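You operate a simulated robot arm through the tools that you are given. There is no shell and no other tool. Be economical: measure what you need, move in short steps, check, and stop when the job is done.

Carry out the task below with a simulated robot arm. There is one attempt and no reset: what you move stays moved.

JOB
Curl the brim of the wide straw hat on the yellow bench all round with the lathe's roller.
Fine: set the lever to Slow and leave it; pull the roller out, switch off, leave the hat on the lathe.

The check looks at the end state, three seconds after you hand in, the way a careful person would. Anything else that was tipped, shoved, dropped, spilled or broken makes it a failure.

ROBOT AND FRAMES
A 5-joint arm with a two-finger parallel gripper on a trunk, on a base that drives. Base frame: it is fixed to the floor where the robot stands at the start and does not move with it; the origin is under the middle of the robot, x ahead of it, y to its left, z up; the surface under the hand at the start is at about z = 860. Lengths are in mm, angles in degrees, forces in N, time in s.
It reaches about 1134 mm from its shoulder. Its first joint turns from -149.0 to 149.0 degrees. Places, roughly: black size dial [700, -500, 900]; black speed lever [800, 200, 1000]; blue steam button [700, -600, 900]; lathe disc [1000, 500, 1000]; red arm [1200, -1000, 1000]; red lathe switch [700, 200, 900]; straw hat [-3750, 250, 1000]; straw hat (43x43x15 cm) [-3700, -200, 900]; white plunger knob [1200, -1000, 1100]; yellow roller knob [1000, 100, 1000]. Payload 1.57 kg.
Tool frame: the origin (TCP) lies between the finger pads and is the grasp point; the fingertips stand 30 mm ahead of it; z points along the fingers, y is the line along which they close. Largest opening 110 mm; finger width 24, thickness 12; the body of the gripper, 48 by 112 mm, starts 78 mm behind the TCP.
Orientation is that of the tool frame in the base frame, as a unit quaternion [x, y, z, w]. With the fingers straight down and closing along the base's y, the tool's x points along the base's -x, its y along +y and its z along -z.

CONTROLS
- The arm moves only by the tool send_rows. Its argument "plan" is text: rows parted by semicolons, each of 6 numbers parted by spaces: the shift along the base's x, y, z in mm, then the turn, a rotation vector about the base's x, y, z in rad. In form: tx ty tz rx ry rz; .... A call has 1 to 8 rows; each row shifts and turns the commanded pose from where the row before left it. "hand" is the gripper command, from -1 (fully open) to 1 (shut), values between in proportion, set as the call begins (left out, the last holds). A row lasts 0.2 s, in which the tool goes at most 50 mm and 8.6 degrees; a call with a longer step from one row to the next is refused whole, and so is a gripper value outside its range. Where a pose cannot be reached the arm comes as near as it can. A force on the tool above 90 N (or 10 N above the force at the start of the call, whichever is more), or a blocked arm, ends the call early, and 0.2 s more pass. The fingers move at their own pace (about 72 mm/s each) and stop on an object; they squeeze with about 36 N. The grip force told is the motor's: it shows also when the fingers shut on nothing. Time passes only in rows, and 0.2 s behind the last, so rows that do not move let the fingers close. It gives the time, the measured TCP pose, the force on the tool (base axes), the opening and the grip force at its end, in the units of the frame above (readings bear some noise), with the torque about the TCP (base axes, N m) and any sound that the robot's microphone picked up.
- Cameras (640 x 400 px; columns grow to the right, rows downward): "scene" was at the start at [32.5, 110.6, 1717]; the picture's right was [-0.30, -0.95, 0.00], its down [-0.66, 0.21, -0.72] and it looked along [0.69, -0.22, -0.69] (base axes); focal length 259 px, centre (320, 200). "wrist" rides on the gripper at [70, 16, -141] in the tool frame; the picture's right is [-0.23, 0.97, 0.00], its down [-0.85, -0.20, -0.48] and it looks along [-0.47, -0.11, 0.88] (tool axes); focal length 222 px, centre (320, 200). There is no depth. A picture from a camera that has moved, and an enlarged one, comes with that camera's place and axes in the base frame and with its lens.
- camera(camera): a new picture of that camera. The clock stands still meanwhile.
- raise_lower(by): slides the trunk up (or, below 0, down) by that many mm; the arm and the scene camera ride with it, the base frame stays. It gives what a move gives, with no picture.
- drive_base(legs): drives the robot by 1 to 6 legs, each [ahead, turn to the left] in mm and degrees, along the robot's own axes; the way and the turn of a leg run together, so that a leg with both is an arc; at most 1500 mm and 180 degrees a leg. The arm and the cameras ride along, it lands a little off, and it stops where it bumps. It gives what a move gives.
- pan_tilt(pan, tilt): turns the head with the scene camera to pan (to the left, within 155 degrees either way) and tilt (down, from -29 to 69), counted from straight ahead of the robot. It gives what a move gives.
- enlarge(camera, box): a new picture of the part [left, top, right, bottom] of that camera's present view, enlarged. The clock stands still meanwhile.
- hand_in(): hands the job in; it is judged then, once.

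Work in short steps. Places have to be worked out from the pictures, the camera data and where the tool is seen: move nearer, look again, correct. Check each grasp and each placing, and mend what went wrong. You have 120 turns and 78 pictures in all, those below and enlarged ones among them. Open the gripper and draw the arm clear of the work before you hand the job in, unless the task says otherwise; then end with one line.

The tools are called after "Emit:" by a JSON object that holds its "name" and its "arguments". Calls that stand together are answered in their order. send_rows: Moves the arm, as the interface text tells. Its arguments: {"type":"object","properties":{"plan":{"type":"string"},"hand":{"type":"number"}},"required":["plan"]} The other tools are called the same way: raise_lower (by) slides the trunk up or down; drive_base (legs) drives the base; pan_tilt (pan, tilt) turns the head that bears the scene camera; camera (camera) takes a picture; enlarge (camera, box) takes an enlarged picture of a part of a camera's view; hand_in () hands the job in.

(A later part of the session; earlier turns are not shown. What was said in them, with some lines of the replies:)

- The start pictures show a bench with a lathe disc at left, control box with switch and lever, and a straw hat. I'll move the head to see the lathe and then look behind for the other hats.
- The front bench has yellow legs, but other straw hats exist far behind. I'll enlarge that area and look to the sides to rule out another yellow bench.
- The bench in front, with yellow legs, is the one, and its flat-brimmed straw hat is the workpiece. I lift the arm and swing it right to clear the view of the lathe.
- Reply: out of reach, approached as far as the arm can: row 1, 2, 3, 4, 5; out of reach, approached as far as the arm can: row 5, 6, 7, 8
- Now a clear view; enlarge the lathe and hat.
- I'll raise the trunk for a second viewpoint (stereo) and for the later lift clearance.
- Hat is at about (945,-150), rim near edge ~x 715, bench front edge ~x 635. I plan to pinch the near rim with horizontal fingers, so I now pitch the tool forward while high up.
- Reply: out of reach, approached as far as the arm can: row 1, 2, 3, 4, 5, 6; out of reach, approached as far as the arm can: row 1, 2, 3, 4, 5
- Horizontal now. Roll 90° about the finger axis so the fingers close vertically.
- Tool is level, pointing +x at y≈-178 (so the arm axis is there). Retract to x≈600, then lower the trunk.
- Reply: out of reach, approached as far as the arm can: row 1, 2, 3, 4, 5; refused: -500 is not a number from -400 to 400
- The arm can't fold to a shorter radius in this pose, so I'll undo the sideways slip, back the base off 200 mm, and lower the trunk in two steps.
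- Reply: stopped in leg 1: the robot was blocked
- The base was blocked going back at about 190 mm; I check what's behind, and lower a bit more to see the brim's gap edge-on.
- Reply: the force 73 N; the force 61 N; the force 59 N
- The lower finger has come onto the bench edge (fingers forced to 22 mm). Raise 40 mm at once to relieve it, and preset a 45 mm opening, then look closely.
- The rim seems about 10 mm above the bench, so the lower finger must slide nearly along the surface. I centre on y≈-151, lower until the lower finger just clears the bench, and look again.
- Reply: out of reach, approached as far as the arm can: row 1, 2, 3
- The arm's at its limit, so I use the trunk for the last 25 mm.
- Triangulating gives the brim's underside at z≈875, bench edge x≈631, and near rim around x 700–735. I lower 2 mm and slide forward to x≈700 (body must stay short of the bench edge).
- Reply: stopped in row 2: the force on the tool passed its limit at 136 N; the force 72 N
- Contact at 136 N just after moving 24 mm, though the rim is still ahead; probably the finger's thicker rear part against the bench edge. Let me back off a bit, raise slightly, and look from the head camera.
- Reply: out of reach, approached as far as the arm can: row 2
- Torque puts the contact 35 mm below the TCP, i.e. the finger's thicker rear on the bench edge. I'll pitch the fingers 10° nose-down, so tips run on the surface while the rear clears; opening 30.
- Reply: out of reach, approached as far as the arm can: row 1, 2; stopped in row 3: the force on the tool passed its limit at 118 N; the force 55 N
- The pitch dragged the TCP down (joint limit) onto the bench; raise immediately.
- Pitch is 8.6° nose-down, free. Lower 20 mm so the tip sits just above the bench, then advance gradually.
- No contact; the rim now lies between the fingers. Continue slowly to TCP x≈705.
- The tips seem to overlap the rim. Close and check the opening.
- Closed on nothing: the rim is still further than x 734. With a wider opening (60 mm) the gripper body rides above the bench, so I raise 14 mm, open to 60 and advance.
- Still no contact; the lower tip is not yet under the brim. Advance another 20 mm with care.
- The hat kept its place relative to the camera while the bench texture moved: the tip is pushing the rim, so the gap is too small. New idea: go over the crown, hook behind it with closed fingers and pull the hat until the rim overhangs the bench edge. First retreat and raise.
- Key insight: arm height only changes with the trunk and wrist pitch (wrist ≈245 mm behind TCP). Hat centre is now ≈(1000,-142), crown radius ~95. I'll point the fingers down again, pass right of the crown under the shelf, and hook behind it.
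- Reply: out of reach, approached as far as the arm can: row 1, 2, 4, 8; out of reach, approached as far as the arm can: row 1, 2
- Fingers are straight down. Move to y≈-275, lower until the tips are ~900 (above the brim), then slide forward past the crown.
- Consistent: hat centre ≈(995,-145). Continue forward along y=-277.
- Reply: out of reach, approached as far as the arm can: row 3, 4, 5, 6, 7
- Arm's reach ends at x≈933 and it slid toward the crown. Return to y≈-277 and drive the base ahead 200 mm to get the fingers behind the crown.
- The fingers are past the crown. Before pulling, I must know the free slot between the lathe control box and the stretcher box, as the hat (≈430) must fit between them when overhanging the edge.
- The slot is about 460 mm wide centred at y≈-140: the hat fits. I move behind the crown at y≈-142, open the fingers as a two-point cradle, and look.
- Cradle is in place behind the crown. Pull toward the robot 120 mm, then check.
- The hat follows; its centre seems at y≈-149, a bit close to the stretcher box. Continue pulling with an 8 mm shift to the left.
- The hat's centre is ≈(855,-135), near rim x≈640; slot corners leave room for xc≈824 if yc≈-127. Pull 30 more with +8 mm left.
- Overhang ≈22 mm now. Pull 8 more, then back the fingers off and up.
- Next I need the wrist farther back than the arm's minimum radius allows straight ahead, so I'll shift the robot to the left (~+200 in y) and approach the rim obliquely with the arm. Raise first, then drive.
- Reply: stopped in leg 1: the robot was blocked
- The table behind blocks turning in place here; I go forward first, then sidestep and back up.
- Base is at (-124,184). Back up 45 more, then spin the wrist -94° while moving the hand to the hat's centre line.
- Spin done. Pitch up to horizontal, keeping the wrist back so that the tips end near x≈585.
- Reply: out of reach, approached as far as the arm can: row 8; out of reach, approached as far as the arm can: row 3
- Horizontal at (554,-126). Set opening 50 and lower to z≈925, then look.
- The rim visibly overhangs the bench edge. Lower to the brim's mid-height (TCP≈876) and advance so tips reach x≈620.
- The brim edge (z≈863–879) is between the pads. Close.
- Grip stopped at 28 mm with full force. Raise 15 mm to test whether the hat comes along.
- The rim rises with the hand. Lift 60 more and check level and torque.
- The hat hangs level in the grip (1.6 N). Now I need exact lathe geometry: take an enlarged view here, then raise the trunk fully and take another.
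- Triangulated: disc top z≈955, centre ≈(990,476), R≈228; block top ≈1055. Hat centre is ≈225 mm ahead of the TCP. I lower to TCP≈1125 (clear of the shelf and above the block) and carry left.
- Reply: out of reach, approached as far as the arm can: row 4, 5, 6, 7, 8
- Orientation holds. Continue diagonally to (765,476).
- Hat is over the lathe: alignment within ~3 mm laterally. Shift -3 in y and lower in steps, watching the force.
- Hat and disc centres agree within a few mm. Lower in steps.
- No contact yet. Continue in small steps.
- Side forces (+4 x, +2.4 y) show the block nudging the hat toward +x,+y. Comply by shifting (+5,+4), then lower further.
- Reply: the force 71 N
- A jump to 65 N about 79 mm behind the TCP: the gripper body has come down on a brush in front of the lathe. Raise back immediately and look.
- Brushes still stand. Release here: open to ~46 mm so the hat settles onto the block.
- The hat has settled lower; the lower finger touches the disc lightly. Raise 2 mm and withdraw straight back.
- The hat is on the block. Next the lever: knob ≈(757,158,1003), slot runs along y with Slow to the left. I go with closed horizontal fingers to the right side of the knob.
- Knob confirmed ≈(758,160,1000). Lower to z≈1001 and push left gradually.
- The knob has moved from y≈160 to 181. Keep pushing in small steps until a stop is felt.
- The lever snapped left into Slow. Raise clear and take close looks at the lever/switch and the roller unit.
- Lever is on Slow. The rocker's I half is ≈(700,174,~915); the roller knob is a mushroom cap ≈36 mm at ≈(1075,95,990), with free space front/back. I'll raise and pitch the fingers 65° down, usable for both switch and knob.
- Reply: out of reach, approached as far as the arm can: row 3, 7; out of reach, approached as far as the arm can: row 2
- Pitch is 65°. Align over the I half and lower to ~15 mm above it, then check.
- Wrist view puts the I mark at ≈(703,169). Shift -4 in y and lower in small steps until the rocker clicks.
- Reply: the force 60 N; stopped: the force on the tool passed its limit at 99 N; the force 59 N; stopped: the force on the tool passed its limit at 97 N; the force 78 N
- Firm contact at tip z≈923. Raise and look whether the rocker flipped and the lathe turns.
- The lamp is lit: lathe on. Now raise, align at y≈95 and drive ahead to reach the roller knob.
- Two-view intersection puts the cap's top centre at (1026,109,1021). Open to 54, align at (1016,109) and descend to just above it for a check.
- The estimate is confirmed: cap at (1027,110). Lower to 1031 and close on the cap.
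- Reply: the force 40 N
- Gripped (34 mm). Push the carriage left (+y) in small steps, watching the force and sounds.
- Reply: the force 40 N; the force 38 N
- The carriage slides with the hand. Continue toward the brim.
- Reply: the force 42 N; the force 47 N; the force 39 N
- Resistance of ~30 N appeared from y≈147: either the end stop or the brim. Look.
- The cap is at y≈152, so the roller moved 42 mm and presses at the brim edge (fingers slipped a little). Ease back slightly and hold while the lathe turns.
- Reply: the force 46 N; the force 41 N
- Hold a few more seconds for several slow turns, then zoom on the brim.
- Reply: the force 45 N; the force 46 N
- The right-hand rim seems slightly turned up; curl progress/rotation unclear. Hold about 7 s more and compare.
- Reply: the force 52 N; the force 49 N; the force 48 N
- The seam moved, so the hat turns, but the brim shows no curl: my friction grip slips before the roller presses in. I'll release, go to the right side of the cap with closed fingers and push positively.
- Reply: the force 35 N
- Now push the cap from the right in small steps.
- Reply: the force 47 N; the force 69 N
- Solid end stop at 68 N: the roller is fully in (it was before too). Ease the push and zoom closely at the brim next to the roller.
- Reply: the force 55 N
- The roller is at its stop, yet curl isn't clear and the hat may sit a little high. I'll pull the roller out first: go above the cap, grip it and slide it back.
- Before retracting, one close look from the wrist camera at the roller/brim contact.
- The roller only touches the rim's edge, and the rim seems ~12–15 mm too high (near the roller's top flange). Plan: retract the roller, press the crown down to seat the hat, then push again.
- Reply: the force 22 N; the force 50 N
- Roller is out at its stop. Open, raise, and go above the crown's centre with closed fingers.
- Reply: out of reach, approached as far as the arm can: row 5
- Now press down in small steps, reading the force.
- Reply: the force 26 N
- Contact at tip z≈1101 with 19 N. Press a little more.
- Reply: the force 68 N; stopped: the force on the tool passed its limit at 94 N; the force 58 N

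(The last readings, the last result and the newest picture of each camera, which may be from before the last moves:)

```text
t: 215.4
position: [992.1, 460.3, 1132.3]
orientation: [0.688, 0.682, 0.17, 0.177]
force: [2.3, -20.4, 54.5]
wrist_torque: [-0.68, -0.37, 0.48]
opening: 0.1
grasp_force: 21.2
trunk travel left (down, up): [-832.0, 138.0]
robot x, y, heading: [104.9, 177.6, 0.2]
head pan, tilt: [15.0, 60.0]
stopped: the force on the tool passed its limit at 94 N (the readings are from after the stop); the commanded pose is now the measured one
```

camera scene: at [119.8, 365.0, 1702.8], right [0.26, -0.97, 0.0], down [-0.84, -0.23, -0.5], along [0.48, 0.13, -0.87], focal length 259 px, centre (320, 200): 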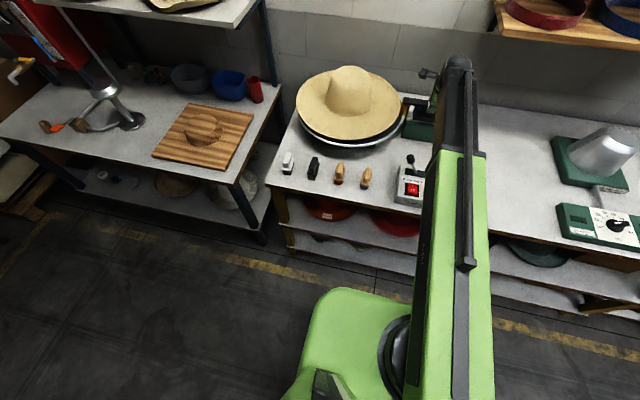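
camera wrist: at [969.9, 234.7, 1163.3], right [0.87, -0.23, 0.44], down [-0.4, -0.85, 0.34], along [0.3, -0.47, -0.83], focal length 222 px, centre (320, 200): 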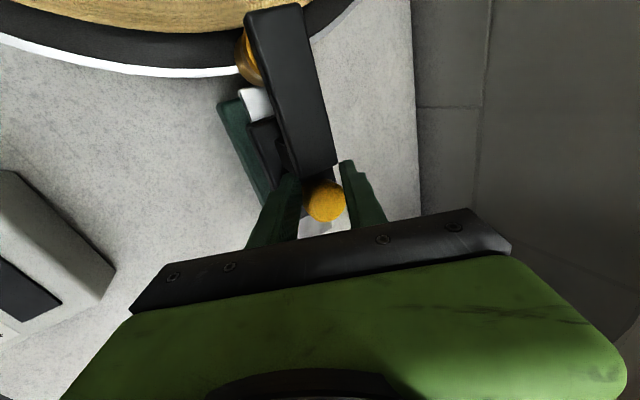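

The hat doesn't budge under 94 N, so it is fully seated. Raise, back off to the switch position, and compare the brim from the same viewpoint as before.

Emit:
{"name": "raise_lower", "arguments": {"by": 110}}

Emit:
{"name": "send_rows", "arguments": {"plan": "0 -45 0 0 0 0; 0 -45 0 0 0 0; 0 -45 0 0 0 0; 0 -45 0 0 0 0; 0 -45 0 0 0 0; 0 -45 0 0 0 0; 0 -20 0 0 0 0"}}

Emit:
{"name": "drive_base", "arguments": {"legs": [[-275, 0]]}}

Emit:
{"name": "raise_lower", "arguments": {"by": -140}}

Emit:
{"name": "pan_tilt", "arguments": {"pan": 15, "tilt": 30}}

Emit:
{"name": "enlarge", "arguments": {"camera": "scene", "box": [300, 155, 428, 235]}}

```text
t: 216.8
position: [993.8, 465.4, 1236.6]
orientation: [0.689, 0.684, 0.168, 0.171]
force: [-0.1, 0.2, -0.1]
wrist_torque: [0.0, -0.04, 0.01]
opening: 0.0
grasp_force: 21.5
trunk travel left (down, up): [-942.0, 28.0]
robot x, y, heading: [102.4, 182.6, 0.2]
head pan, tilt: [15.0, 60.0]
```

```text
t: 218.4
position: [993.8, 174.5, 1236.6]
orientation: [0.689, 0.684, 0.167, 0.171]
force: [0.1, 0.5, -0.3]
wrist_torque: [0.0, 0.01, 0.0]
opening: 0.0
grasp_force: 21.5
trunk travel left (down, up): [-942.0, 28.0]
robot x, y, heading: [100.9, 180.7, 0.2]
head pan, tilt: [15.0, 60.0]
```

```text
t: 220.4
position: [716.2, 173.8, 1238.6]
orientation: [0.689, 0.684, 0.168, 0.172]
force: [-0.6, -0.2, -0.6]
wrist_torque: [0.01, -0.04, 0.0]
opening: 0.1
grasp_force: 21.3
trunk travel left (down, up): [-942.0, 28.0]
robot x, y, heading: [-175.7, 181.4, 0.1]
head pan, tilt: [15.0, 60.0]
```

```text
t: 222.1
position: [717.8, 175.2, 1096.2]
orientation: [0.689, 0.685, 0.167, 0.171]
force: [-0.3, 0.2, 0.5]
wrist_torque: [-0.01, -0.02, 0.02]
opening: 0.1
grasp_force: 21.2
trunk travel left (down, up): [-802.0, 168.0]
robot x, y, heading: [-171.0, 181.6, 0.2]
head pan, tilt: [15.0, 60.0]
```

```text
t: 223.0
position: [717.6, 173.2, 1095.7]
orientation: [0.688, 0.685, 0.167, 0.171]
force: [-0.7, 0.3, -0.2]
wrist_torque: [0.04, 0.0, -0.05]
opening: 0.1
grasp_force: 21.1
trunk travel left (down, up): [-802.0, 168.0]
robot x, y, heading: [-174.7, 180.3, 0.3]
head pan, tilt: [15.0, 30.0]
```

```text
5.00 times, centred on (364, 195) of scene
camera zoom: at [-134.3, 374.8, 1807.5], right [0.26, -0.96, 0.0], down [-0.48, -0.13, -0.87], along [0.84, 0.23, -0.5], focal length 1295 px, centre (100, 225)
```

zoom: 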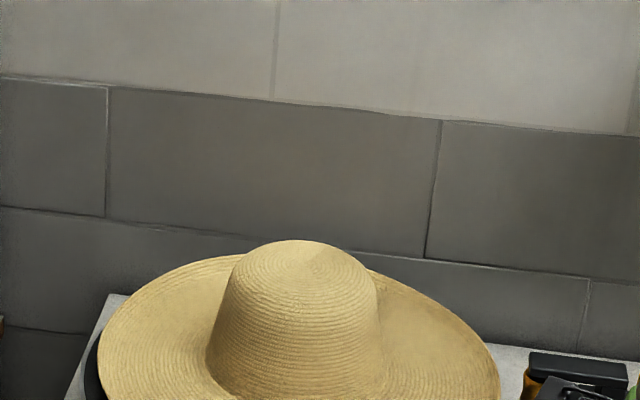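

Mis-framed; the hat is lower in view. One properly framed enlargement.

Emit:
{"name": "enlarge", "arguments": {"camera": "scene", "box": [310, 195, 422, 265]}}

```text
5.71 times, centred on (366, 230) of scene
camera zoom: at [-134.3, 374.8, 1807.5], right [0.26, -0.96, 0.0], down [-0.48, -0.13, -0.87], along [0.84, 0.23, -0.5], focal length 1480 px, centre (57, 29)
```

zoom: 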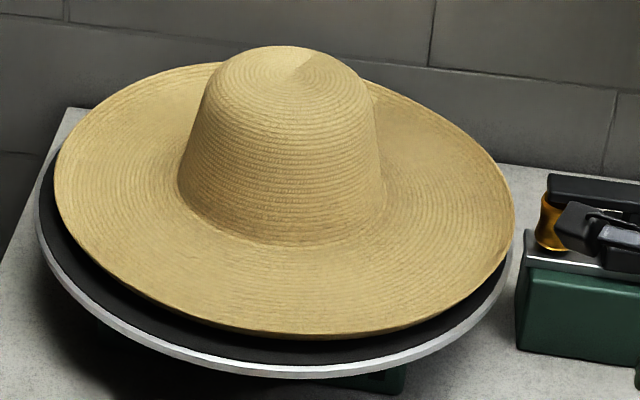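

No curl visible: brim still flat, although hat and disc turn. The dwell was perhaps too short on Slow, or the push too weak. I'll go back, push the cap positively from the right and hold much longer.

Emit:
{"name": "send_rows", "arguments": {"plan": "0 -35 0 0 0 0; 0 -35 0 0 0 0; 0 0 0 0 0 0", "hand": 1}}

Emit:
{"name": "drive_base", "arguments": {"legs": [[278, 0]]}}

```text
t: 223.8
position: [716.8, 106.0, 1095.5]
orientation: [0.689, 0.685, 0.168, 0.171]
force: [0.0, 0.7, 1.4]
wrist_torque: [0.0, 0.01, -0.03]
opening: 0.1
grasp_force: 21.7
trunk travel left (down, up): [-802.0, 168.0]
robot x, y, heading: [-170.8, 179.4, 0.4]
head pan, tilt: [15.0, 30.0]
```

```text
t: 225.8
position: [1001.4, 113.0, 1095.9]
orientation: [0.687, 0.686, 0.167, 0.169]
force: [0.9, 0.0, -0.5]
wrist_torque: [-0.02, 0.03, -0.02]
opening: 0.3
grasp_force: 20.9
trunk travel left (down, up): [-802.0, 168.0]
robot x, y, heading: [109.0, 180.2, 0.8]
head pan, tilt: [15.0, 30.0]
```

Position right of the cap (y≈70), lower, and push in while reading the force profile.

Emit:
{"name": "send_rows", "arguments": {"plan": "6 -22 0 0 0 0; 6 -21 0 0 0 0; 0 0 0 0 0 0"}}

Emit:
{"name": "raise_lower", "arguments": {"by": -66}}

Emit:
{"name": "send_rows", "arguments": {"plan": "0 8 0 0 0 0; 0 8 0 0 0 0; 0 8 0 0 0 0; 0 8 0 0 0 0; 0 0 0 0 0 0"}}

Emit:
{"name": "send_rows", "arguments": {"plan": "0 6 0 0 0 0; 0 0 0 0 0 0"}}

Emit:
{"name": "send_rows", "arguments": {"plan": "0 6 0 0 0 0; 0 0 0 0 0 0"}}

Emit:
{"name": "send_rows", "arguments": {"plan": "0 4 0 0 0 0; 0 0 0 0 0 0"}}

Emit:
{"name": "send_rows", "arguments": {"plan": "0 4 0 0 0 0; 0 0 0 0 0 0; 0 0 0 0 0 0"}}

```text
t: 226.6
position: [1014.1, 69.2, 1096.0]
orientation: [0.686, 0.687, 0.168, 0.17]
force: [-0.4, -0.4, -0.1]
wrist_torque: [-0.01, 0.0, -0.01]
opening: 0.0
grasp_force: 21.5
trunk travel left (down, up): [-802.0, 168.0]
robot x, y, heading: [109.5, 180.3, 0.7]
head pan, tilt: [15.0, 30.0]
```

```text
t: 227.6
position: [1013.0, 71.2, 1031.5]
orientation: [0.685, 0.687, 0.168, 0.172]
force: [-0.3, 0.4, 0.0]
wrist_torque: [0.0, 0.01, -0.02]
opening: 0.0
grasp_force: 21.5
trunk travel left (down, up): [-736.0, 234.0]
robot x, y, heading: [109.3, 179.1, 0.8]
head pan, tilt: [15.0, 30.0]
```

```text
t: 228.8
position: [1013.3, 103.5, 1030.4]
orientation: [0.686, 0.687, 0.168, 0.17]
force: [0.0, 0.4, -0.9]
wrist_torque: [-0.03, -0.01, -0.02]
opening: 0.0
grasp_force: 21.4
trunk travel left (down, up): [-736.0, 234.0]
robot x, y, heading: [105.7, 179.5, 0.9]
head pan, tilt: [15.0, 30.0]
```

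```text
t: 229.4
position: [1013.1, 108.2, 1031.5]
orientation: [0.686, 0.687, 0.168, 0.171]
force: [0.5, 0.1, 0.7]
wrist_torque: [-0.01, 0.0, -0.01]
opening: 0.1
grasp_force: 21.2
trunk travel left (down, up): [-736.0, 234.0]
robot x, y, heading: [112.5, 181.4, 0.4]
head pan, tilt: [15.0, 30.0]
```

```text
t: 230.0
position: [1013.8, 114.3, 1030.8]
orientation: [0.687, 0.686, 0.167, 0.171]
force: [-0.5, -0.2, -0.1]
wrist_torque: [0.08, -0.01, 0.07]
opening: 0.0
grasp_force: 21.0
trunk travel left (down, up): [-736.0, 234.0]
robot x, y, heading: [110.2, 180.8, 0.5]
head pan, tilt: [15.0, 30.0]
```

```text
t: 230.6
position: [1013.2, 117.8, 1030.4]
orientation: [0.687, 0.686, 0.167, 0.171]
force: [0.7, -4.0, -0.1]
wrist_torque: [-0.17, 0.04, -0.07]
opening: 0.1
grasp_force: 20.9
trunk travel left (down, up): [-736.0, 234.0]
robot x, y, heading: [104.4, 182.8, 0.7]
head pan, tilt: [15.0, 30.0]
```

```text
t: 231.4
position: [1013.7, 121.3, 1029.5]
orientation: [0.687, 0.686, 0.167, 0.171]
force: [2.2, -11.1, 1.4]
wrist_torque: [-0.26, 0.08, -0.21]
opening: 0.1
grasp_force: 21.1
trunk travel left (down, up): [-736.0, 234.0]
robot x, y, heading: [108.2, 179.4, 0.6]
head pan, tilt: [15.0, 30.0]
```

Soft contact begins at ~118 (−4 N) rising to −11 N at 121. Hold here for a long dwell.

Emit:
{"name": "send_rows", "arguments": {"plan": "0 2 0 0 0 0; 0 0 0 0 0 0; 0 0 0 0 0 0; 0 0 0 0 0 0; 0 0 0 0 0 0; 0 0 0 0 0 0; 0 0 0 0 0 0; 0 0 0 0 0 0"}}

Emit:
{"name": "send_rows", "arguments": {"plan": "0 0 0 0 0 0; 0 0 0 0 0 0; 0 0 0 0 0 0; 0 0 0 0 0 0; 0 0 0 0 0 0; 0 0 0 0 0 0; 0 0 0 0 0 0; 0 0 0 0 0 0"}}

Emit:
{"name": "send_rows", "arguments": {"plan": "0 0 0 0 0 0; 0 0 0 0 0 0; 0 0 0 0 0 0; 0 0 0 0 0 0; 0 0 0 0 0 0; 0 0 0 0 0 0; 0 0 0 0 0 0; 0 0 0 0 0 0"}}

Emit:
{"name": "send_rows", "arguments": {"plan": "0 0 0 0 0 0; 0 0 0 0 0 0; 0 0 0 0 0 0; 0 0 0 0 0 0; 0 0 0 0 0 0; 0 0 0 0 0 0; 0 0 0 0 0 0; 0 0 0 0 0 0"}}

Emit:
{"name": "send_rows", "arguments": {"plan": "0 0 0 0 0 0; 0 0 0 0 0 0; 0 0 0 0 0 0; 0 0 0 0 0 0; 0 0 0 0 0 0; 0 0 0 0 0 0; 0 0 0 0 0 0; 0 0 0 0 0 0"}}

Emit:
{"name": "send_rows", "arguments": {"plan": "0 0 0 0 0 0; 0 0 0 0 0 0; 0 0 0 0 0 0; 0 0 0 0 0 0; 0 0 0 0 0 0; 0 0 0 0 0 0; 0 0 0 0 0 0; 0 0 0 0 0 0"}}

```text
t: 233.2
position: [1013.2, 122.0, 1030.7]
orientation: [0.687, 0.686, 0.168, 0.171]
force: [6.3, -21.0, 5.8]
wrist_torque: [-0.42, -0.21, -0.41]
opening: 0.2
grasp_force: 21.5
trunk travel left (down, up): [-736.0, 234.0]
robot x, y, heading: [109.7, 181.6, 0.8]
head pan, tilt: [15.0, 30.0]
```

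```text
t: 235.0
position: [1014.8, 121.3, 1030.2]
orientation: [0.687, 0.686, 0.168, 0.171]
force: [7.4, -26.6, 7.7]
wrist_torque: [-0.6, -0.18, -0.54]
opening: 0.1
grasp_force: 21.0
trunk travel left (down, up): [-736.0, 234.0]
robot x, y, heading: [109.3, 180.5, 0.8]
head pan, tilt: [15.0, 30.0]
```

```text
t: 236.8
position: [1014.4, 121.3, 1030.9]
orientation: [0.687, 0.686, 0.167, 0.172]
force: [4.0, -30.2, 4.5]
wrist_torque: [-0.53, 0.17, -0.42]
opening: 0.0
grasp_force: 22.1
trunk travel left (down, up): [-736.0, 234.0]
robot x, y, heading: [112.4, 182.7, 0.5]
head pan, tilt: [15.0, 30.0]
```

```text
t: 238.6
position: [1012.9, 121.4, 1030.3]
orientation: [0.686, 0.687, 0.168, 0.172]
force: [-2.5, -23.5, -3.5]
wrist_torque: [-0.48, -0.1, -0.29]
opening: 0.0
grasp_force: 21.4
trunk travel left (down, up): [-736.0, 234.0]
robot x, y, heading: [107.8, 185.9, 0.8]
head pan, tilt: [15.0, 30.0]
```

```text
t: 240.4
position: [1013.9, 120.7, 1031.3]
orientation: [0.687, 0.686, 0.168, 0.171]
force: [-5.7, -21.6, -6.1]
wrist_torque: [-0.51, -0.09, -0.25]
opening: 0.0
grasp_force: 21.4
trunk travel left (down, up): [-736.0, 234.0]
robot x, y, heading: [110.6, 182.8, 0.5]
head pan, tilt: [15.0, 30.0]
```

```text
t: 242.2
position: [1013.9, 122.7, 1030.2]
orientation: [0.687, 0.686, 0.168, 0.171]
force: [-3.4, -23.4, -3.3]
wrist_torque: [-0.49, 0.47, -0.29]
opening: 0.1
grasp_force: 21.1
trunk travel left (down, up): [-736.0, 234.0]
robot x, y, heading: [108.4, 185.3, 0.5]
head pan, tilt: [15.0, 30.0]
```

Force varies with the turning hat, so the roller is truly bearing on the rim. Press slightly more and keep dwelling.

Emit:
{"name": "send_rows", "arguments": {"plan": "0 3 0 0 0 0; 0 0 0 0 0 0; 0 0 0 0 0 0; 0 0 0 0 0 0; 0 0 0 0 0 0; 0 0 0 0 0 0; 0 0 0 0 0 0; 0 0 0 0 0 0"}}

Emit:
{"name": "send_rows", "arguments": {"plan": "0 0 0 0 0 0; 0 0 0 0 0 0; 0 0 0 0 0 0; 0 0 0 0 0 0; 0 0 0 0 0 0; 0 0 0 0 0 0; 0 0 0 0 0 0; 0 0 0 0 0 0"}}

Emit:
{"name": "send_rows", "arguments": {"plan": "0 0 0 0 0 0; 0 0 0 0 0 0; 0 0 0 0 0 0; 0 0 0 0 0 0; 0 0 0 0 0 0; 0 0 0 0 0 0; 0 0 0 0 0 0; 0 0 0 0 0 0"}}

Emit:
{"name": "send_rows", "arguments": {"plan": "0 0 0 0 0 0; 0 0 0 0 0 0; 0 0 0 0 0 0; 0 0 0 0 0 0; 0 0 0 0 0 0; 0 0 0 0 0 0; 0 0 0 0 0 0; 0 0 0 0 0 0"}}

Emit:
{"name": "send_rows", "arguments": {"plan": "0 0 0 0 0 0; 0 0 0 0 0 0; 0 0 0 0 0 0; 0 0 0 0 0 0; 0 0 0 0 0 0; 0 0 0 0 0 0; 0 0 0 0 0 0; 0 0 0 0 0 0"}}

Emit:
{"name": "send_rows", "arguments": {"plan": "0 0 0 0 0 0; 0 0 0 0 0 0; 0 0 0 0 0 0; 0 0 0 0 0 0; 0 0 0 0 0 0; 0 0 0 0 0 0; 0 0 0 0 0 0; 0 0 0 0 0 0"}}

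Emit:
{"name": "send_rows", "arguments": {"plan": "0 0 0 0 0 0; 0 0 0 0 0 0; 0 0 0 0 0 0; 0 0 0 0 0 0; 0 0 0 0 0 0; 0 0 0 0 0 0; 0 0 0 0 0 0; 0 0 0 0 0 0"}}

Emit:
{"name": "send_rows", "arguments": {"plan": "0 0 0 0 0 0; 0 0 0 0 0 0; 0 0 0 0 0 0; 0 0 0 0 0 0; 0 0 0 0 0 0; 0 0 0 0 0 0; 0 0 0 0 0 0; 0 0 0 0 0 0"}}

Emit:
{"name": "send_rows", "arguments": {"plan": "0 0 0 0 0 0; 0 0 0 0 0 0; 0 0 0 0 0 0; 0 0 0 0 0 0; 0 0 0 0 0 0; 0 0 0 0 0 0; 0 0 0 0 0 0; 0 0 0 0 0 0"}}

Emit:
{"name": "send_rows", "arguments": {"plan": "0 0 0 0 0 0; 0 0 0 0 0 0; 0 0 0 0 0 0; 0 0 0 0 0 0; 0 0 0 0 0 0; 0 0 0 0 0 0; 0 0 0 0 0 0; 0 0 0 0 0 0"}}

```text
t: 244.0
position: [1013.7, 119.6, 1031.0]
orientation: [0.688, 0.685, 0.166, 0.172]
force: [-9.0, -39.1, -5.6]
wrist_torque: [-0.83, -0.03, -0.41]
opening: 0.0
grasp_force: 21.5
trunk travel left (down, up): [-736.0, 234.0]
robot x, y, heading: [111.7, 178.8, 0.7]
head pan, tilt: [15.0, 30.0]
```

```text
t: 245.8
position: [1013.9, 121.2, 1030.7]
orientation: [0.687, 0.686, 0.166, 0.173]
force: [-7.4, -40.5, -3.2]
wrist_torque: [-0.96, 0.16, -0.52]
opening: 0.0
grasp_force: 21.7
trunk travel left (down, up): [-736.0, 234.0]
robot x, y, heading: [109.7, 180.8, 0.7]
head pan, tilt: [15.0, 30.0]
```

```text
t: 247.6
position: [1013.4, 120.6, 1030.5]
orientation: [0.687, 0.686, 0.166, 0.173]
force: [-4.5, -40.8, -0.9]
wrist_torque: [-0.86, 0.26, -0.51]
opening: 0.1
grasp_force: 21.6
trunk travel left (down, up): [-736.0, 234.0]
robot x, y, heading: [108.1, 179.3, 0.4]
head pan, tilt: [15.0, 30.0]
```

```text
t: 249.4
position: [1014.5, 121.5, 1031.2]
orientation: [0.686, 0.687, 0.166, 0.172]
force: [-4.0, -38.5, -2.3]
wrist_torque: [-0.73, -0.12, -0.41]
opening: 0.0
grasp_force: 20.9
trunk travel left (down, up): [-736.0, 234.0]
robot x, y, heading: [108.5, 182.1, 0.5]
head pan, tilt: [15.0, 30.0]
```

```text
t: 251.2
position: [1013.7, 120.8, 1030.4]
orientation: [0.687, 0.686, 0.165, 0.173]
force: [0.3, -42.0, 2.4]
wrist_torque: [-0.75, 0.25, -0.51]
opening: 0.0
grasp_force: 21.5
trunk travel left (down, up): [-736.0, 234.0]
robot x, y, heading: [111.0, 182.3, 0.7]
head pan, tilt: [15.0, 30.0]
```

```text
t: 253.0
position: [1014.4, 121.7, 1030.7]
orientation: [0.687, 0.686, 0.167, 0.172]
force: [-0.5, -34.3, 1.5]
wrist_torque: [-0.7, -0.24, -0.46]
opening: 0.0
grasp_force: 21.2
trunk travel left (down, up): [-736.0, 234.0]
robot x, y, heading: [113.3, 180.2, 0.8]
head pan, tilt: [15.0, 30.0]
```

```text
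t: 254.8
position: [1013.3, 121.1, 1030.6]
orientation: [0.687, 0.686, 0.165, 0.171]
force: [-0.1, -40.2, 2.1]
wrist_torque: [-0.83, 0.04, -0.58]
opening: 0.0
grasp_force: 21.1
trunk travel left (down, up): [-736.0, 234.0]
robot x, y, heading: [112.5, 186.8, 0.6]
head pan, tilt: [15.0, 30.0]
```

```text
t: 256.6
position: [1013.1, 121.7, 1030.7]
orientation: [0.686, 0.687, 0.166, 0.172]
force: [-0.6, -40.4, 2.1]
wrist_torque: [-0.82, 0.14, -0.55]
opening: 0.0
grasp_force: 21.2
trunk travel left (down, up): [-736.0, 234.0]
robot x, y, heading: [110.7, 181.3, 0.7]
head pan, tilt: [15.0, 30.0]
```

```text
t: 258.4
position: [1012.6, 121.4, 1030.5]
orientation: [0.687, 0.686, 0.166, 0.172]
force: [-2.3, -34.2, 0.0]
wrist_torque: [-0.57, -0.22, -0.36]
opening: 0.0
grasp_force: 21.5
trunk travel left (down, up): [-736.0, 234.0]
robot x, y, heading: [107.2, 179.5, 0.6]
head pan, tilt: [15.0, 30.0]
```

```text
t: 260.2
position: [1013.7, 119.9, 1030.4]
orientation: [0.687, 0.686, 0.166, 0.173]
force: [-1.3, -39.7, -0.2]
wrist_torque: [-0.55, -0.2, -0.33]
opening: 0.0
grasp_force: 21.4
trunk travel left (down, up): [-736.0, 234.0]
robot x, y, heading: [109.0, 180.0, 0.6]
head pan, tilt: [15.0, 30.0]
```

The slide is solidly at its end. Use the last picture from the same viewpoint as at t=192 for direct comparison.

Emit:
{"name": "pan_tilt", "arguments": {"pan": 15, "tilt": 60}}

Emit:
{"name": "enlarge", "arguments": {"camera": "scene", "box": [280, 50, 440, 150]}}

```text
t: 261.2
position: [1014.6, 121.9, 1031.0]
orientation: [0.687, 0.687, 0.166, 0.172]
force: [-2.5, -36.4, -2.1]
wrist_torque: [-0.64, -0.24, -0.38]
opening: 0.0
grasp_force: 21.2
trunk travel left (down, up): [-736.0, 234.0]
robot x, y, heading: [110.9, 183.0, 0.8]
head pan, tilt: [15.0, 60.0]
```

```text
4.00 times, centred on (360, 100) of scene
camera zoom: at [124.4, 365.2, 1700.0], right [0.27, -0.96, 0.0], down [-0.83, -0.23, -0.5], along [0.48, 0.14, -0.87], focal length 1036 px, centre (160, 600)
```

zoom: 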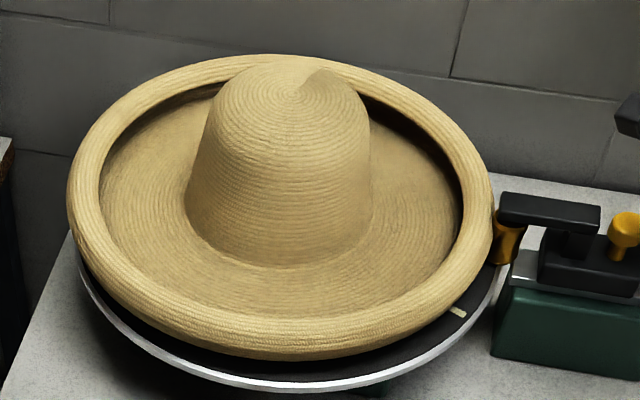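

The brim is now evenly curled all round. Pull the roller out at once: back off, go over the cap, grip and slide it out.

Emit:
{"name": "send_rows", "arguments": {"plan": "0 -7 0 0 0 0; 0 -7 0 0 0 0; 0 -4 0 0 0 0"}}

Emit:
{"name": "raise_lower", "arguments": {"by": 52}}

Emit:
{"name": "send_rows", "arguments": {"plan": "2 20 0 0 0 0; 2 20 0 0 0 0; 0 0 0 0 0 0; 0 0 0 0 0 0", "hand": 0.02}}

```text
t: 262.0
position: [1013.5, 110.4, 1030.6]
orientation: [0.686, 0.687, 0.168, 0.169]
force: [0.2, -0.4, -0.2]
wrist_torque: [-0.02, 0.02, 0.0]
opening: 0.0
grasp_force: 21.1
trunk travel left (down, up): [-736.0, 234.0]
robot x, y, heading: [107.9, 178.3, 0.6]
head pan, tilt: [15.0, 60.0]
```

```text
t: 262.9
position: [1013.4, 110.0, 1083.3]
orientation: [0.687, 0.687, 0.168, 0.17]
force: [-0.6, -0.2, -1.0]
wrist_torque: [0.03, 0.01, -0.02]
opening: 0.0
grasp_force: 21.1
trunk travel left (down, up): [-788.0, 182.0]
robot x, y, heading: [111.6, 180.9, 1.0]
head pan, tilt: [15.0, 60.0]
```

```text
t: 263.9
position: [1016.9, 149.8, 1082.1]
orientation: [0.686, 0.687, 0.168, 0.17]
force: [0.0, 0.4, 0.2]
wrist_torque: [0.01, 0.0, 0.01]
opening: 53.8
grasp_force: 0.0
trunk travel left (down, up): [-788.0, 182.0]
robot x, y, heading: [107.3, 181.1, 0.6]
head pan, tilt: [15.0, 60.0]
```

Same pose as the earlier successful grip; lower, close and pull out to the stop.

Emit:
{"name": "raise_lower", "arguments": {"by": -51}}

Emit:
{"name": "send_rows", "arguments": {"plan": "0 1 0 0 0 0; 0 0 0 0 0 0; 0 0 0 0 0 0", "hand": 1}}

Emit:
{"name": "send_rows", "arguments": {"plan": "0 -7 0 0 0 0; 0 -7 0 0 0 0; 0 -7 0 0 0 0; 0 0 0 0 0 0"}}

Emit:
{"name": "send_rows", "arguments": {"plan": "0 -7 0 0 0 0; 0 -7 0 0 0 0; 0 -5 0 0 0 0; 0 0 0 0 0 0"}}

```text
t: 264.8
position: [1016.6, 150.7, 1031.1]
orientation: [0.686, 0.687, 0.168, 0.17]
force: [0.5, 0.8, -0.3]
wrist_torque: [-0.02, -0.01, 0.04]
opening: 54.0
grasp_force: 0.0
trunk travel left (down, up): [-737.0, 233.0]
robot x, y, heading: [112.0, 180.4, 0.5]
head pan, tilt: [15.0, 60.0]
```

```text
t: 265.6
position: [1017.9, 151.4, 1032.3]
orientation: [0.686, 0.686, 0.169, 0.171]
force: [20.1, -0.1, 20.1]
wrist_torque: [0.13, -0.32, 0.54]
opening: 34.0
grasp_force: 41.8
trunk travel left (down, up): [-737.0, 233.0]
robot x, y, heading: [109.1, 179.7, 0.8]
head pan, tilt: [15.0, 60.0]
```

```text
t: 266.6
position: [1018.7, 129.5, 1031.9]
orientation: [0.686, 0.686, 0.169, 0.173]
force: [30.9, 0.4, 25.4]
wrist_torque: [-0.08, -0.65, 0.41]
opening: 34.2
grasp_force: 41.4
trunk travel left (down, up): [-737.0, 233.0]
robot x, y, heading: [107.7, 182.5, 0.5]
head pan, tilt: [15.0, 60.0]
```

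```text
t: 267.6
position: [1019.1, 117.6, 1031.8]
orientation: [0.685, 0.687, 0.172, 0.171]
force: [31.8, 39.4, 21.0]
wrist_torque: [0.31, -0.86, 0.85]
opening: 34.4
grasp_force: 42.1
trunk travel left (down, up): [-737.0, 233.0]
robot x, y, heading: [111.7, 179.0, 0.8]
head pan, tilt: [15.0, 60.0]
```

Roller is out at its stop. Release, raise, and return to the switch to press the O half (≈(676,169)).

Emit:
{"name": "send_rows", "arguments": {"plan": "0 4 0 0 0 0; 0 0 0 0 0 0; 0 0 0 0 0 0; 0 0 0 0 0 0", "hand": 0.02}}

Emit:
{"name": "raise_lower", "arguments": {"by": 75}}

Emit:
{"name": "drive_base", "arguments": {"legs": [[-285, -0.6]]}}

Emit:
{"name": "send_rows", "arguments": {"plan": "0 0 0 0 0 0; 0 0 0 0 0 0; 0 0 0 0 0 0", "hand": 1}}

```text
t: 268.6
position: [1015.9, 114.7, 1031.5]
orientation: [0.687, 0.686, 0.168, 0.169]
force: [-0.2, 0.0, 0.5]
wrist_torque: [-0.02, -0.03, 0.01]
opening: 54.0
grasp_force: 0.1
trunk travel left (down, up): [-737.0, 233.0]
robot x, y, heading: [111.0, 181.3, 0.6]
head pan, tilt: [15.0, 60.0]
```

```text
t: 269.7
position: [1016.4, 113.2, 1106.4]
orientation: [0.687, 0.687, 0.167, 0.17]
force: [-0.3, -0.4, 0.4]
wrist_torque: [0.0, 0.04, 0.01]
opening: 53.7
grasp_force: 0.0
trunk travel left (down, up): [-812.0, 158.0]
robot x, y, heading: [105.5, 179.3, 0.9]
head pan, tilt: [15.0, 60.0]
```

```text
t: 271.7
position: [735.0, 107.9, 1107.0]
orientation: [0.688, 0.685, 0.168, 0.171]
force: [-0.3, 0.0, 0.2]
wrist_torque: [0.02, 0.0, -0.02]
opening: 53.9
grasp_force: 0.1
trunk travel left (down, up): [-812.0, 158.0]
robot x, y, heading: [-172.2, 177.1, 0.5]
head pan, tilt: [15.0, 60.0]
```

```text
t: 272.5
position: [735.6, 107.8, 1105.9]
orientation: [0.689, 0.684, 0.167, 0.171]
force: [-0.2, 0.5, -0.5]
wrist_torque: [0.01, -0.01, -0.01]
opening: 0.0
grasp_force: 22.2
trunk travel left (down, up): [-812.0, 158.0]
robot x, y, heading: [-168.4, 179.2, 0.4]
head pan, tilt: [15.0, 60.0]
```

Move over the O half and lower to just above.

Emit:
{"name": "send_rows", "arguments": {"plan": "-16 16 0 0 0 0; -16 16 0 0 0 0; -15 15 0 0 0 0; -14 15 0 0 0 0; 0 0 0 0 0 0"}}

Emit:
{"name": "raise_lower", "arguments": {"by": -130}}

```text
t: 273.7
position: [673.6, 170.0, 1105.8]
orientation: [0.689, 0.684, 0.167, 0.17]
force: [-0.9, 0.4, 0.1]
wrist_torque: [0.04, 0.01, -0.01]
opening: 0.2
grasp_force: 21.7
trunk travel left (down, up): [-812.0, 158.0]
robot x, y, heading: [-173.5, 175.1, 0.5]
head pan, tilt: [15.0, 60.0]
```

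```text
t: 275.3
position: [673.2, 171.3, 977.1]
orientation: [0.688, 0.685, 0.168, 0.171]
force: [-0.3, -0.5, 0.3]
wrist_torque: [0.03, -0.01, 0.02]
opening: 0.1
grasp_force: 21.3
trunk travel left (down, up): [-682.0, 288.0]
robot x, y, heading: [-172.9, 176.4, 0.3]
head pan, tilt: [15.0, 60.0]
```

Tip is about 20–30 mm above the rocker; lower in small steps and read force.

Emit:
{"name": "raise_lower", "arguments": {"by": -14}}

Emit:
{"name": "raise_lower", "arguments": {"by": -6}}

Emit:
{"name": "raise_lower", "arguments": {"by": -5}}

Emit:
{"name": "raise_lower", "arguments": {"by": -4}}

```text
t: 275.9
position: [674.1, 168.7, 962.5]
orientation: [0.689, 0.684, 0.168, 0.172]
force: [0.2, 0.4, 0.3]
wrist_torque: [-0.03, 0.0, -0.03]
opening: 0.1
grasp_force: 21.1
trunk travel left (down, up): [-668.0, 302.0]
robot x, y, heading: [-171.2, 180.7, 0.6]
head pan, tilt: [15.0, 60.0]
```

```text
t: 276.4
position: [673.5, 170.1, 958.7]
orientation: [0.689, 0.684, 0.168, 0.172]
force: [-3.7, 0.1, 12.1]
wrist_torque: [0.11, 0.04, 0.02]
opening: 0.1
grasp_force: 21.2
trunk travel left (down, up): [-662.0, 308.0]
robot x, y, heading: [-172.9, 174.9, 0.1]
head pan, tilt: [15.0, 60.0]
```

```text
t: 277.0
position: [672.7, 170.6, 957.0]
orientation: [0.687, 0.684, 0.172, 0.175]
force: [10.0, -0.2, 65.4]
wrist_torque: [0.32, -0.68, 0.01]
opening: 0.0
grasp_force: 21.7
trunk travel left (down, up): [-657.0, 313.0]
robot x, y, heading: [-168.1, 181.4, 0.7]
head pan, tilt: [15.0, 60.0]
```

```text
t: 277.4
position: [672.7, 170.9, 956.1]
orientation: [0.687, 0.682, 0.176, 0.179]
force: [-17.4, -0.6, 60.5]
wrist_torque: [0.27, 0.21, 0.07]
opening: 0.0
grasp_force: 21.3
trunk travel left (down, up): [-656.0, 314.0]
robot x, y, heading: [-172.9, 179.3, 0.3]
head pan, tilt: [15.0, 60.0]
stopped: the force on the tool passed its limit at 95 N (the readings are from after the stop); the commanded pose is now the measured one
```

It bottomed at the same height as the I press did, suggesting it flipped. As a check I lift, shift 7 mm outward and press O again — a flipped rocker should be met lower there.

Emit:
{"name": "raise_lower", "arguments": {"by": 22}}

Emit:
{"name": "send_rows", "arguments": {"plan": "-7 0 0 0 0 0; 0 0 0 0 0 0"}}

Emit:
{"name": "raise_lower", "arguments": {"by": -14}}

Emit:
{"name": "raise_lower", "arguments": {"by": -4}}

Emit:
{"name": "raise_lower", "arguments": {"by": -3}}

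Emit:
{"name": "raise_lower", "arguments": {"by": -3}}

```text
t: 278.1
position: [678.2, 170.9, 973.2]
orientation: [0.688, 0.683, 0.172, 0.175]
force: [-0.3, -0.2, -0.2]
wrist_torque: [0.02, 0.02, -0.02]
opening: 0.0
grasp_force: 21.0
trunk travel left (down, up): [-678.0, 292.0]
robot x, y, heading: [-170.0, 180.3, 0.5]
head pan, tilt: [15.0, 60.0]
```

```text
t: 278.7
position: [670.6, 170.4, 973.9]
orientation: [0.687, 0.684, 0.172, 0.176]
force: [0.0, 0.3, 0.3]
wrist_torque: [0.02, 0.0, 0.0]
opening: 0.0
grasp_force: 21.0
trunk travel left (down, up): [-678.0, 292.0]
robot x, y, heading: [-172.2, 179.1, 0.3]
head pan, tilt: [15.0, 60.0]
```

```text
t: 279.3
position: [670.1, 171.9, 959.3]
orientation: [0.687, 0.683, 0.172, 0.176]
force: [0.5, 0.1, -0.4]
wrist_torque: [0.01, 0.03, -0.04]
opening: 0.0
grasp_force: 21.1
trunk travel left (down, up): [-664.0, 306.0]
robot x, y, heading: [-172.0, 180.3, 0.3]
head pan, tilt: [15.0, 60.0]
```

```text
t: 279.8
position: [670.7, 170.9, 958.0]
orientation: [0.687, 0.683, 0.174, 0.178]
force: [5.9, -0.5, 21.3]
wrist_torque: [0.17, -0.32, -0.04]
opening: 0.2
grasp_force: 20.6
trunk travel left (down, up): [-660.0, 310.0]
robot x, y, heading: [-173.6, 178.7, 0.4]
head pan, tilt: [15.0, 60.0]
```

```text
t: 280.3
position: [670.0, 171.5, 957.4]
orientation: [0.687, 0.682, 0.177, 0.179]
force: [14.0, 0.0, 53.7]
wrist_torque: [0.24, -0.75, 0.01]
opening: 0.0
grasp_force: 20.9
trunk travel left (down, up): [-657.0, 313.0]
robot x, y, heading: [-170.3, 178.6, 0.8]
head pan, tilt: [15.0, 60.0]
```

```text
t: 280.9
position: [669.7, 169.1, 956.1]
orientation: [0.685, 0.682, 0.179, 0.183]
force: [15.6, -0.4, 83.2]
wrist_torque: [0.38, -1.0, 0.01]
opening: 0.1
grasp_force: 20.9
trunk travel left (down, up): [-654.0, 316.0]
robot x, y, heading: [-170.8, 179.5, 0.4]
head pan, tilt: [15.0, 60.0]
```

The rocker meets rigidly at the pressed-in height, consistent with OFF. No pictures remain, so I'll verify by touch: a light touch on the crown showed clear sideways drag when it was spinning; repeat it.

Emit:
{"name": "raise_lower", "arguments": {"by": 288}}

Emit:
{"name": "drive_base", "arguments": {"legs": [[275, 0]]}}

Emit:
{"name": "send_rows", "arguments": {"plan": "6 42 0 0 0 0; 6 42 0 0 0 0; 6 42 0 0 0 0; 6 42 0 0 0 0; 6 42 0 0 0 0; 6 42 0 0 0 0; 4 40 0 0 0 0; 0 0 0 0 0 0"}}

```text
t: 283.8
position: [669.9, 170.9, 1236.5]
orientation: [0.687, 0.683, 0.173, 0.176]
force: [0.4, -0.1, 0.7]
wrist_torque: [-0.04, 0.01, 0.02]
opening: 0.1
grasp_force: 21.2
trunk travel left (down, up): [-942.0, 28.0]
robot x, y, heading: [-173.2, 178.2, 0.4]
head pan, tilt: [15.0, 60.0]
```

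```text
t: 285.7
position: [950.1, 172.8, 1234.9]
orientation: [0.688, 0.683, 0.172, 0.176]
force: [0.4, 0.4, 0.2]
wrist_torque: [0.03, 0.01, -0.03]
opening: 0.0
grasp_force: 21.1
trunk travel left (down, up): [-942.0, 28.0]
robot x, y, heading: [108.1, 181.1, 0.6]
head pan, tilt: [15.0, 60.0]
```

```text
t: 287.5
position: [989.6, 464.5, 1237.6]
orientation: [0.688, 0.683, 0.172, 0.176]
force: [-0.3, -0.7, -0.3]
wrist_torque: [0.0, -0.03, 0.02]
opening: 0.2
grasp_force: 21.4
trunk travel left (down, up): [-942.0, 28.0]
robot x, y, heading: [106.5, 178.5, 0.3]
head pan, tilt: [15.0, 60.0]
```

Lower carefully to a light touch on the crown, 18 mm off-centre, and hold to see any drag.

Emit:
{"name": "send_rows", "arguments": {"plan": "18 5 0 0 0 0; 0 0 0 0 0 0"}}

Emit:
{"name": "raise_lower", "arguments": {"by": -98}}

Emit:
{"name": "raise_lower", "arguments": {"by": -5}}

Emit:
{"name": "raise_lower", "arguments": {"by": -3}}

```text
t: 288.1
position: [1007.6, 471.5, 1237.9]
orientation: [0.687, 0.684, 0.173, 0.176]
force: [0.1, 0.2, 0.5]
wrist_torque: [-0.02, 0.0, 0.0]
opening: 0.0
grasp_force: 21.6
trunk travel left (down, up): [-942.0, 28.0]
robot x, y, heading: [110.1, 182.9, 0.6]
head pan, tilt: [15.0, 60.0]
```

```text
t: 289.4
position: [1006.9, 471.9, 1140.2]
orientation: [0.687, 0.684, 0.172, 0.176]
force: [-0.7, 0.0, -0.6]
wrist_torque: [-0.03, 0.01, -0.02]
opening: 0.0
grasp_force: 21.1
trunk travel left (down, up): [-844.0, 126.0]
robot x, y, heading: [106.5, 180.3, 0.5]
head pan, tilt: [15.0, 60.0]
```

```text
t: 290.0
position: [1006.7, 470.6, 1134.8]
orientation: [0.686, 0.684, 0.173, 0.177]
force: [0.8, 0.4, 0.0]
wrist_torque: [0.01, 0.01, 0.01]
opening: 0.1
grasp_force: 21.1
trunk travel left (down, up): [-839.0, 131.0]
robot x, y, heading: [108.8, 178.6, 0.4]
head pan, tilt: [15.0, 60.0]
```

```text
t: 290.5
position: [1007.3, 471.6, 1133.6]
orientation: [0.687, 0.683, 0.174, 0.177]
force: [4.2, 1.2, 16.1]
wrist_torque: [0.06, -0.24, 0.04]
opening: 0.0
grasp_force: 21.6
trunk travel left (down, up): [-836.0, 134.0]
robot x, y, heading: [105.2, 186.7, 0.2]
head pan, tilt: [15.0, 60.0]
```

16 N contact with almost no sideways drag. Hold a moment to confirm it stays put.

Emit:
{"name": "send_rows", "arguments": {"plan": "0 0 0 0 0 0; 0 0 0 0 0 0; 0 0 0 0 0 0; 0 0 0 0 0 0; 0 0 0 0 0 0"}}

Emit:
{"name": "raise_lower", "arguments": {"by": 107}}

```text
t: 291.7
position: [1006.3, 471.1, 1132.5]
orientation: [0.686, 0.684, 0.174, 0.176]
force: [5.4, 1.7, 20.4]
wrist_torque: [0.09, -0.32, 0.0]
opening: 0.0
grasp_force: 21.8
trunk travel left (down, up): [-836.0, 134.0]
robot x, y, heading: [106.1, 181.1, 0.6]
head pan, tilt: [15.0, 60.0]
```

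```text
t: 293.1
position: [1008.2, 471.7, 1238.6]
orientation: [0.687, 0.684, 0.173, 0.176]
force: [0.6, -0.8, 0.2]
wrist_torque: [0.02, -0.02, -0.03]
opening: 0.0
grasp_force: 21.3
trunk travel left (down, up): [-943.0, 27.0]
robot x, y, heading: [108.4, 178.4, 0.2]
head pan, tilt: [15.0, 60.0]
```

No drag or drift under 20 N, so the lathe is stopped. Draw the arm clear: swing right at height, back off, and open the gripper.

Emit:
{"name": "send_rows", "arguments": {"plan": "-6 -45 0 0 0 0; -6 -45 0 0 0 0; -6 -45 0 0 0 0; -6 -45 0 0 0 0; -6 -45 0 0 0 0; 0 -45 0 0 0 0; 0 -30 0 0 0 0"}}

Emit:
{"name": "drive_base", "arguments": {"legs": [[-270, 0]]}}

Emit:
{"name": "send_rows", "arguments": {"plan": "0 0 0 0 0 0; 0 0 0 0 0 0; 0 0 0 0 0 0; 0 0 0 0 0 0; 0 0 0 0 0 0", "hand": -1}}

```text
t: 294.7
position: [978.2, 169.8, 1238.1]
orientation: [0.687, 0.684, 0.171, 0.175]
force: [0.3, -0.3, 0.0]
wrist_torque: [-0.03, 0.02, -0.04]
opening: 0.0
grasp_force: 21.1
trunk travel left (down, up): [-943.0, 27.0]
robot x, y, heading: [106.7, 179.5, 0.3]
head pan, tilt: [15.0, 60.0]
```

```text
t: 296.6
position: [706.3, 168.5, 1238.5]
orientation: [0.686, 0.684, 0.173, 0.175]
force: [0.1, -0.4, 0.6]
wrist_torque: [0.04, -0.05, 0.02]
opening: 0.1
grasp_force: 20.2
trunk travel left (down, up): [-943.0, 27.0]
robot x, y, heading: [-163.6, 178.0, 0.5]
head pan, tilt: [15.0, 60.0]
```

```text
t: 297.8
position: [709.2, 168.6, 1238.8]
orientation: [0.687, 0.684, 0.172, 0.175]
force: [0.3, 0.6, -0.1]
wrist_torque: [0.0, 0.0, -0.01]
opening: 109.9
grasp_force: 0.0
trunk travel left (down, up): [-943.0, 27.0]
robot x, y, heading: [-162.7, 179.8, 0.3]
head pan, tilt: [15.0, 60.0]
```

The arm is clear and the gripper open. The brim is curled, the lever is on Slow, the roller is out, the lathe is off and the hat is on it, so I hand in.

Emit:
{"name": "hand_in", "arguments": {}}

```text
The job is handed in.
```

I curled the straw hat's brim evenly all round and left the hat on the lathe, with the lever on Slow, the roller pulled out to its stop and the lathe switched off; with no pictures left, I checked the off state by touch (no drag on the crown) and the roller by the force at its stop.
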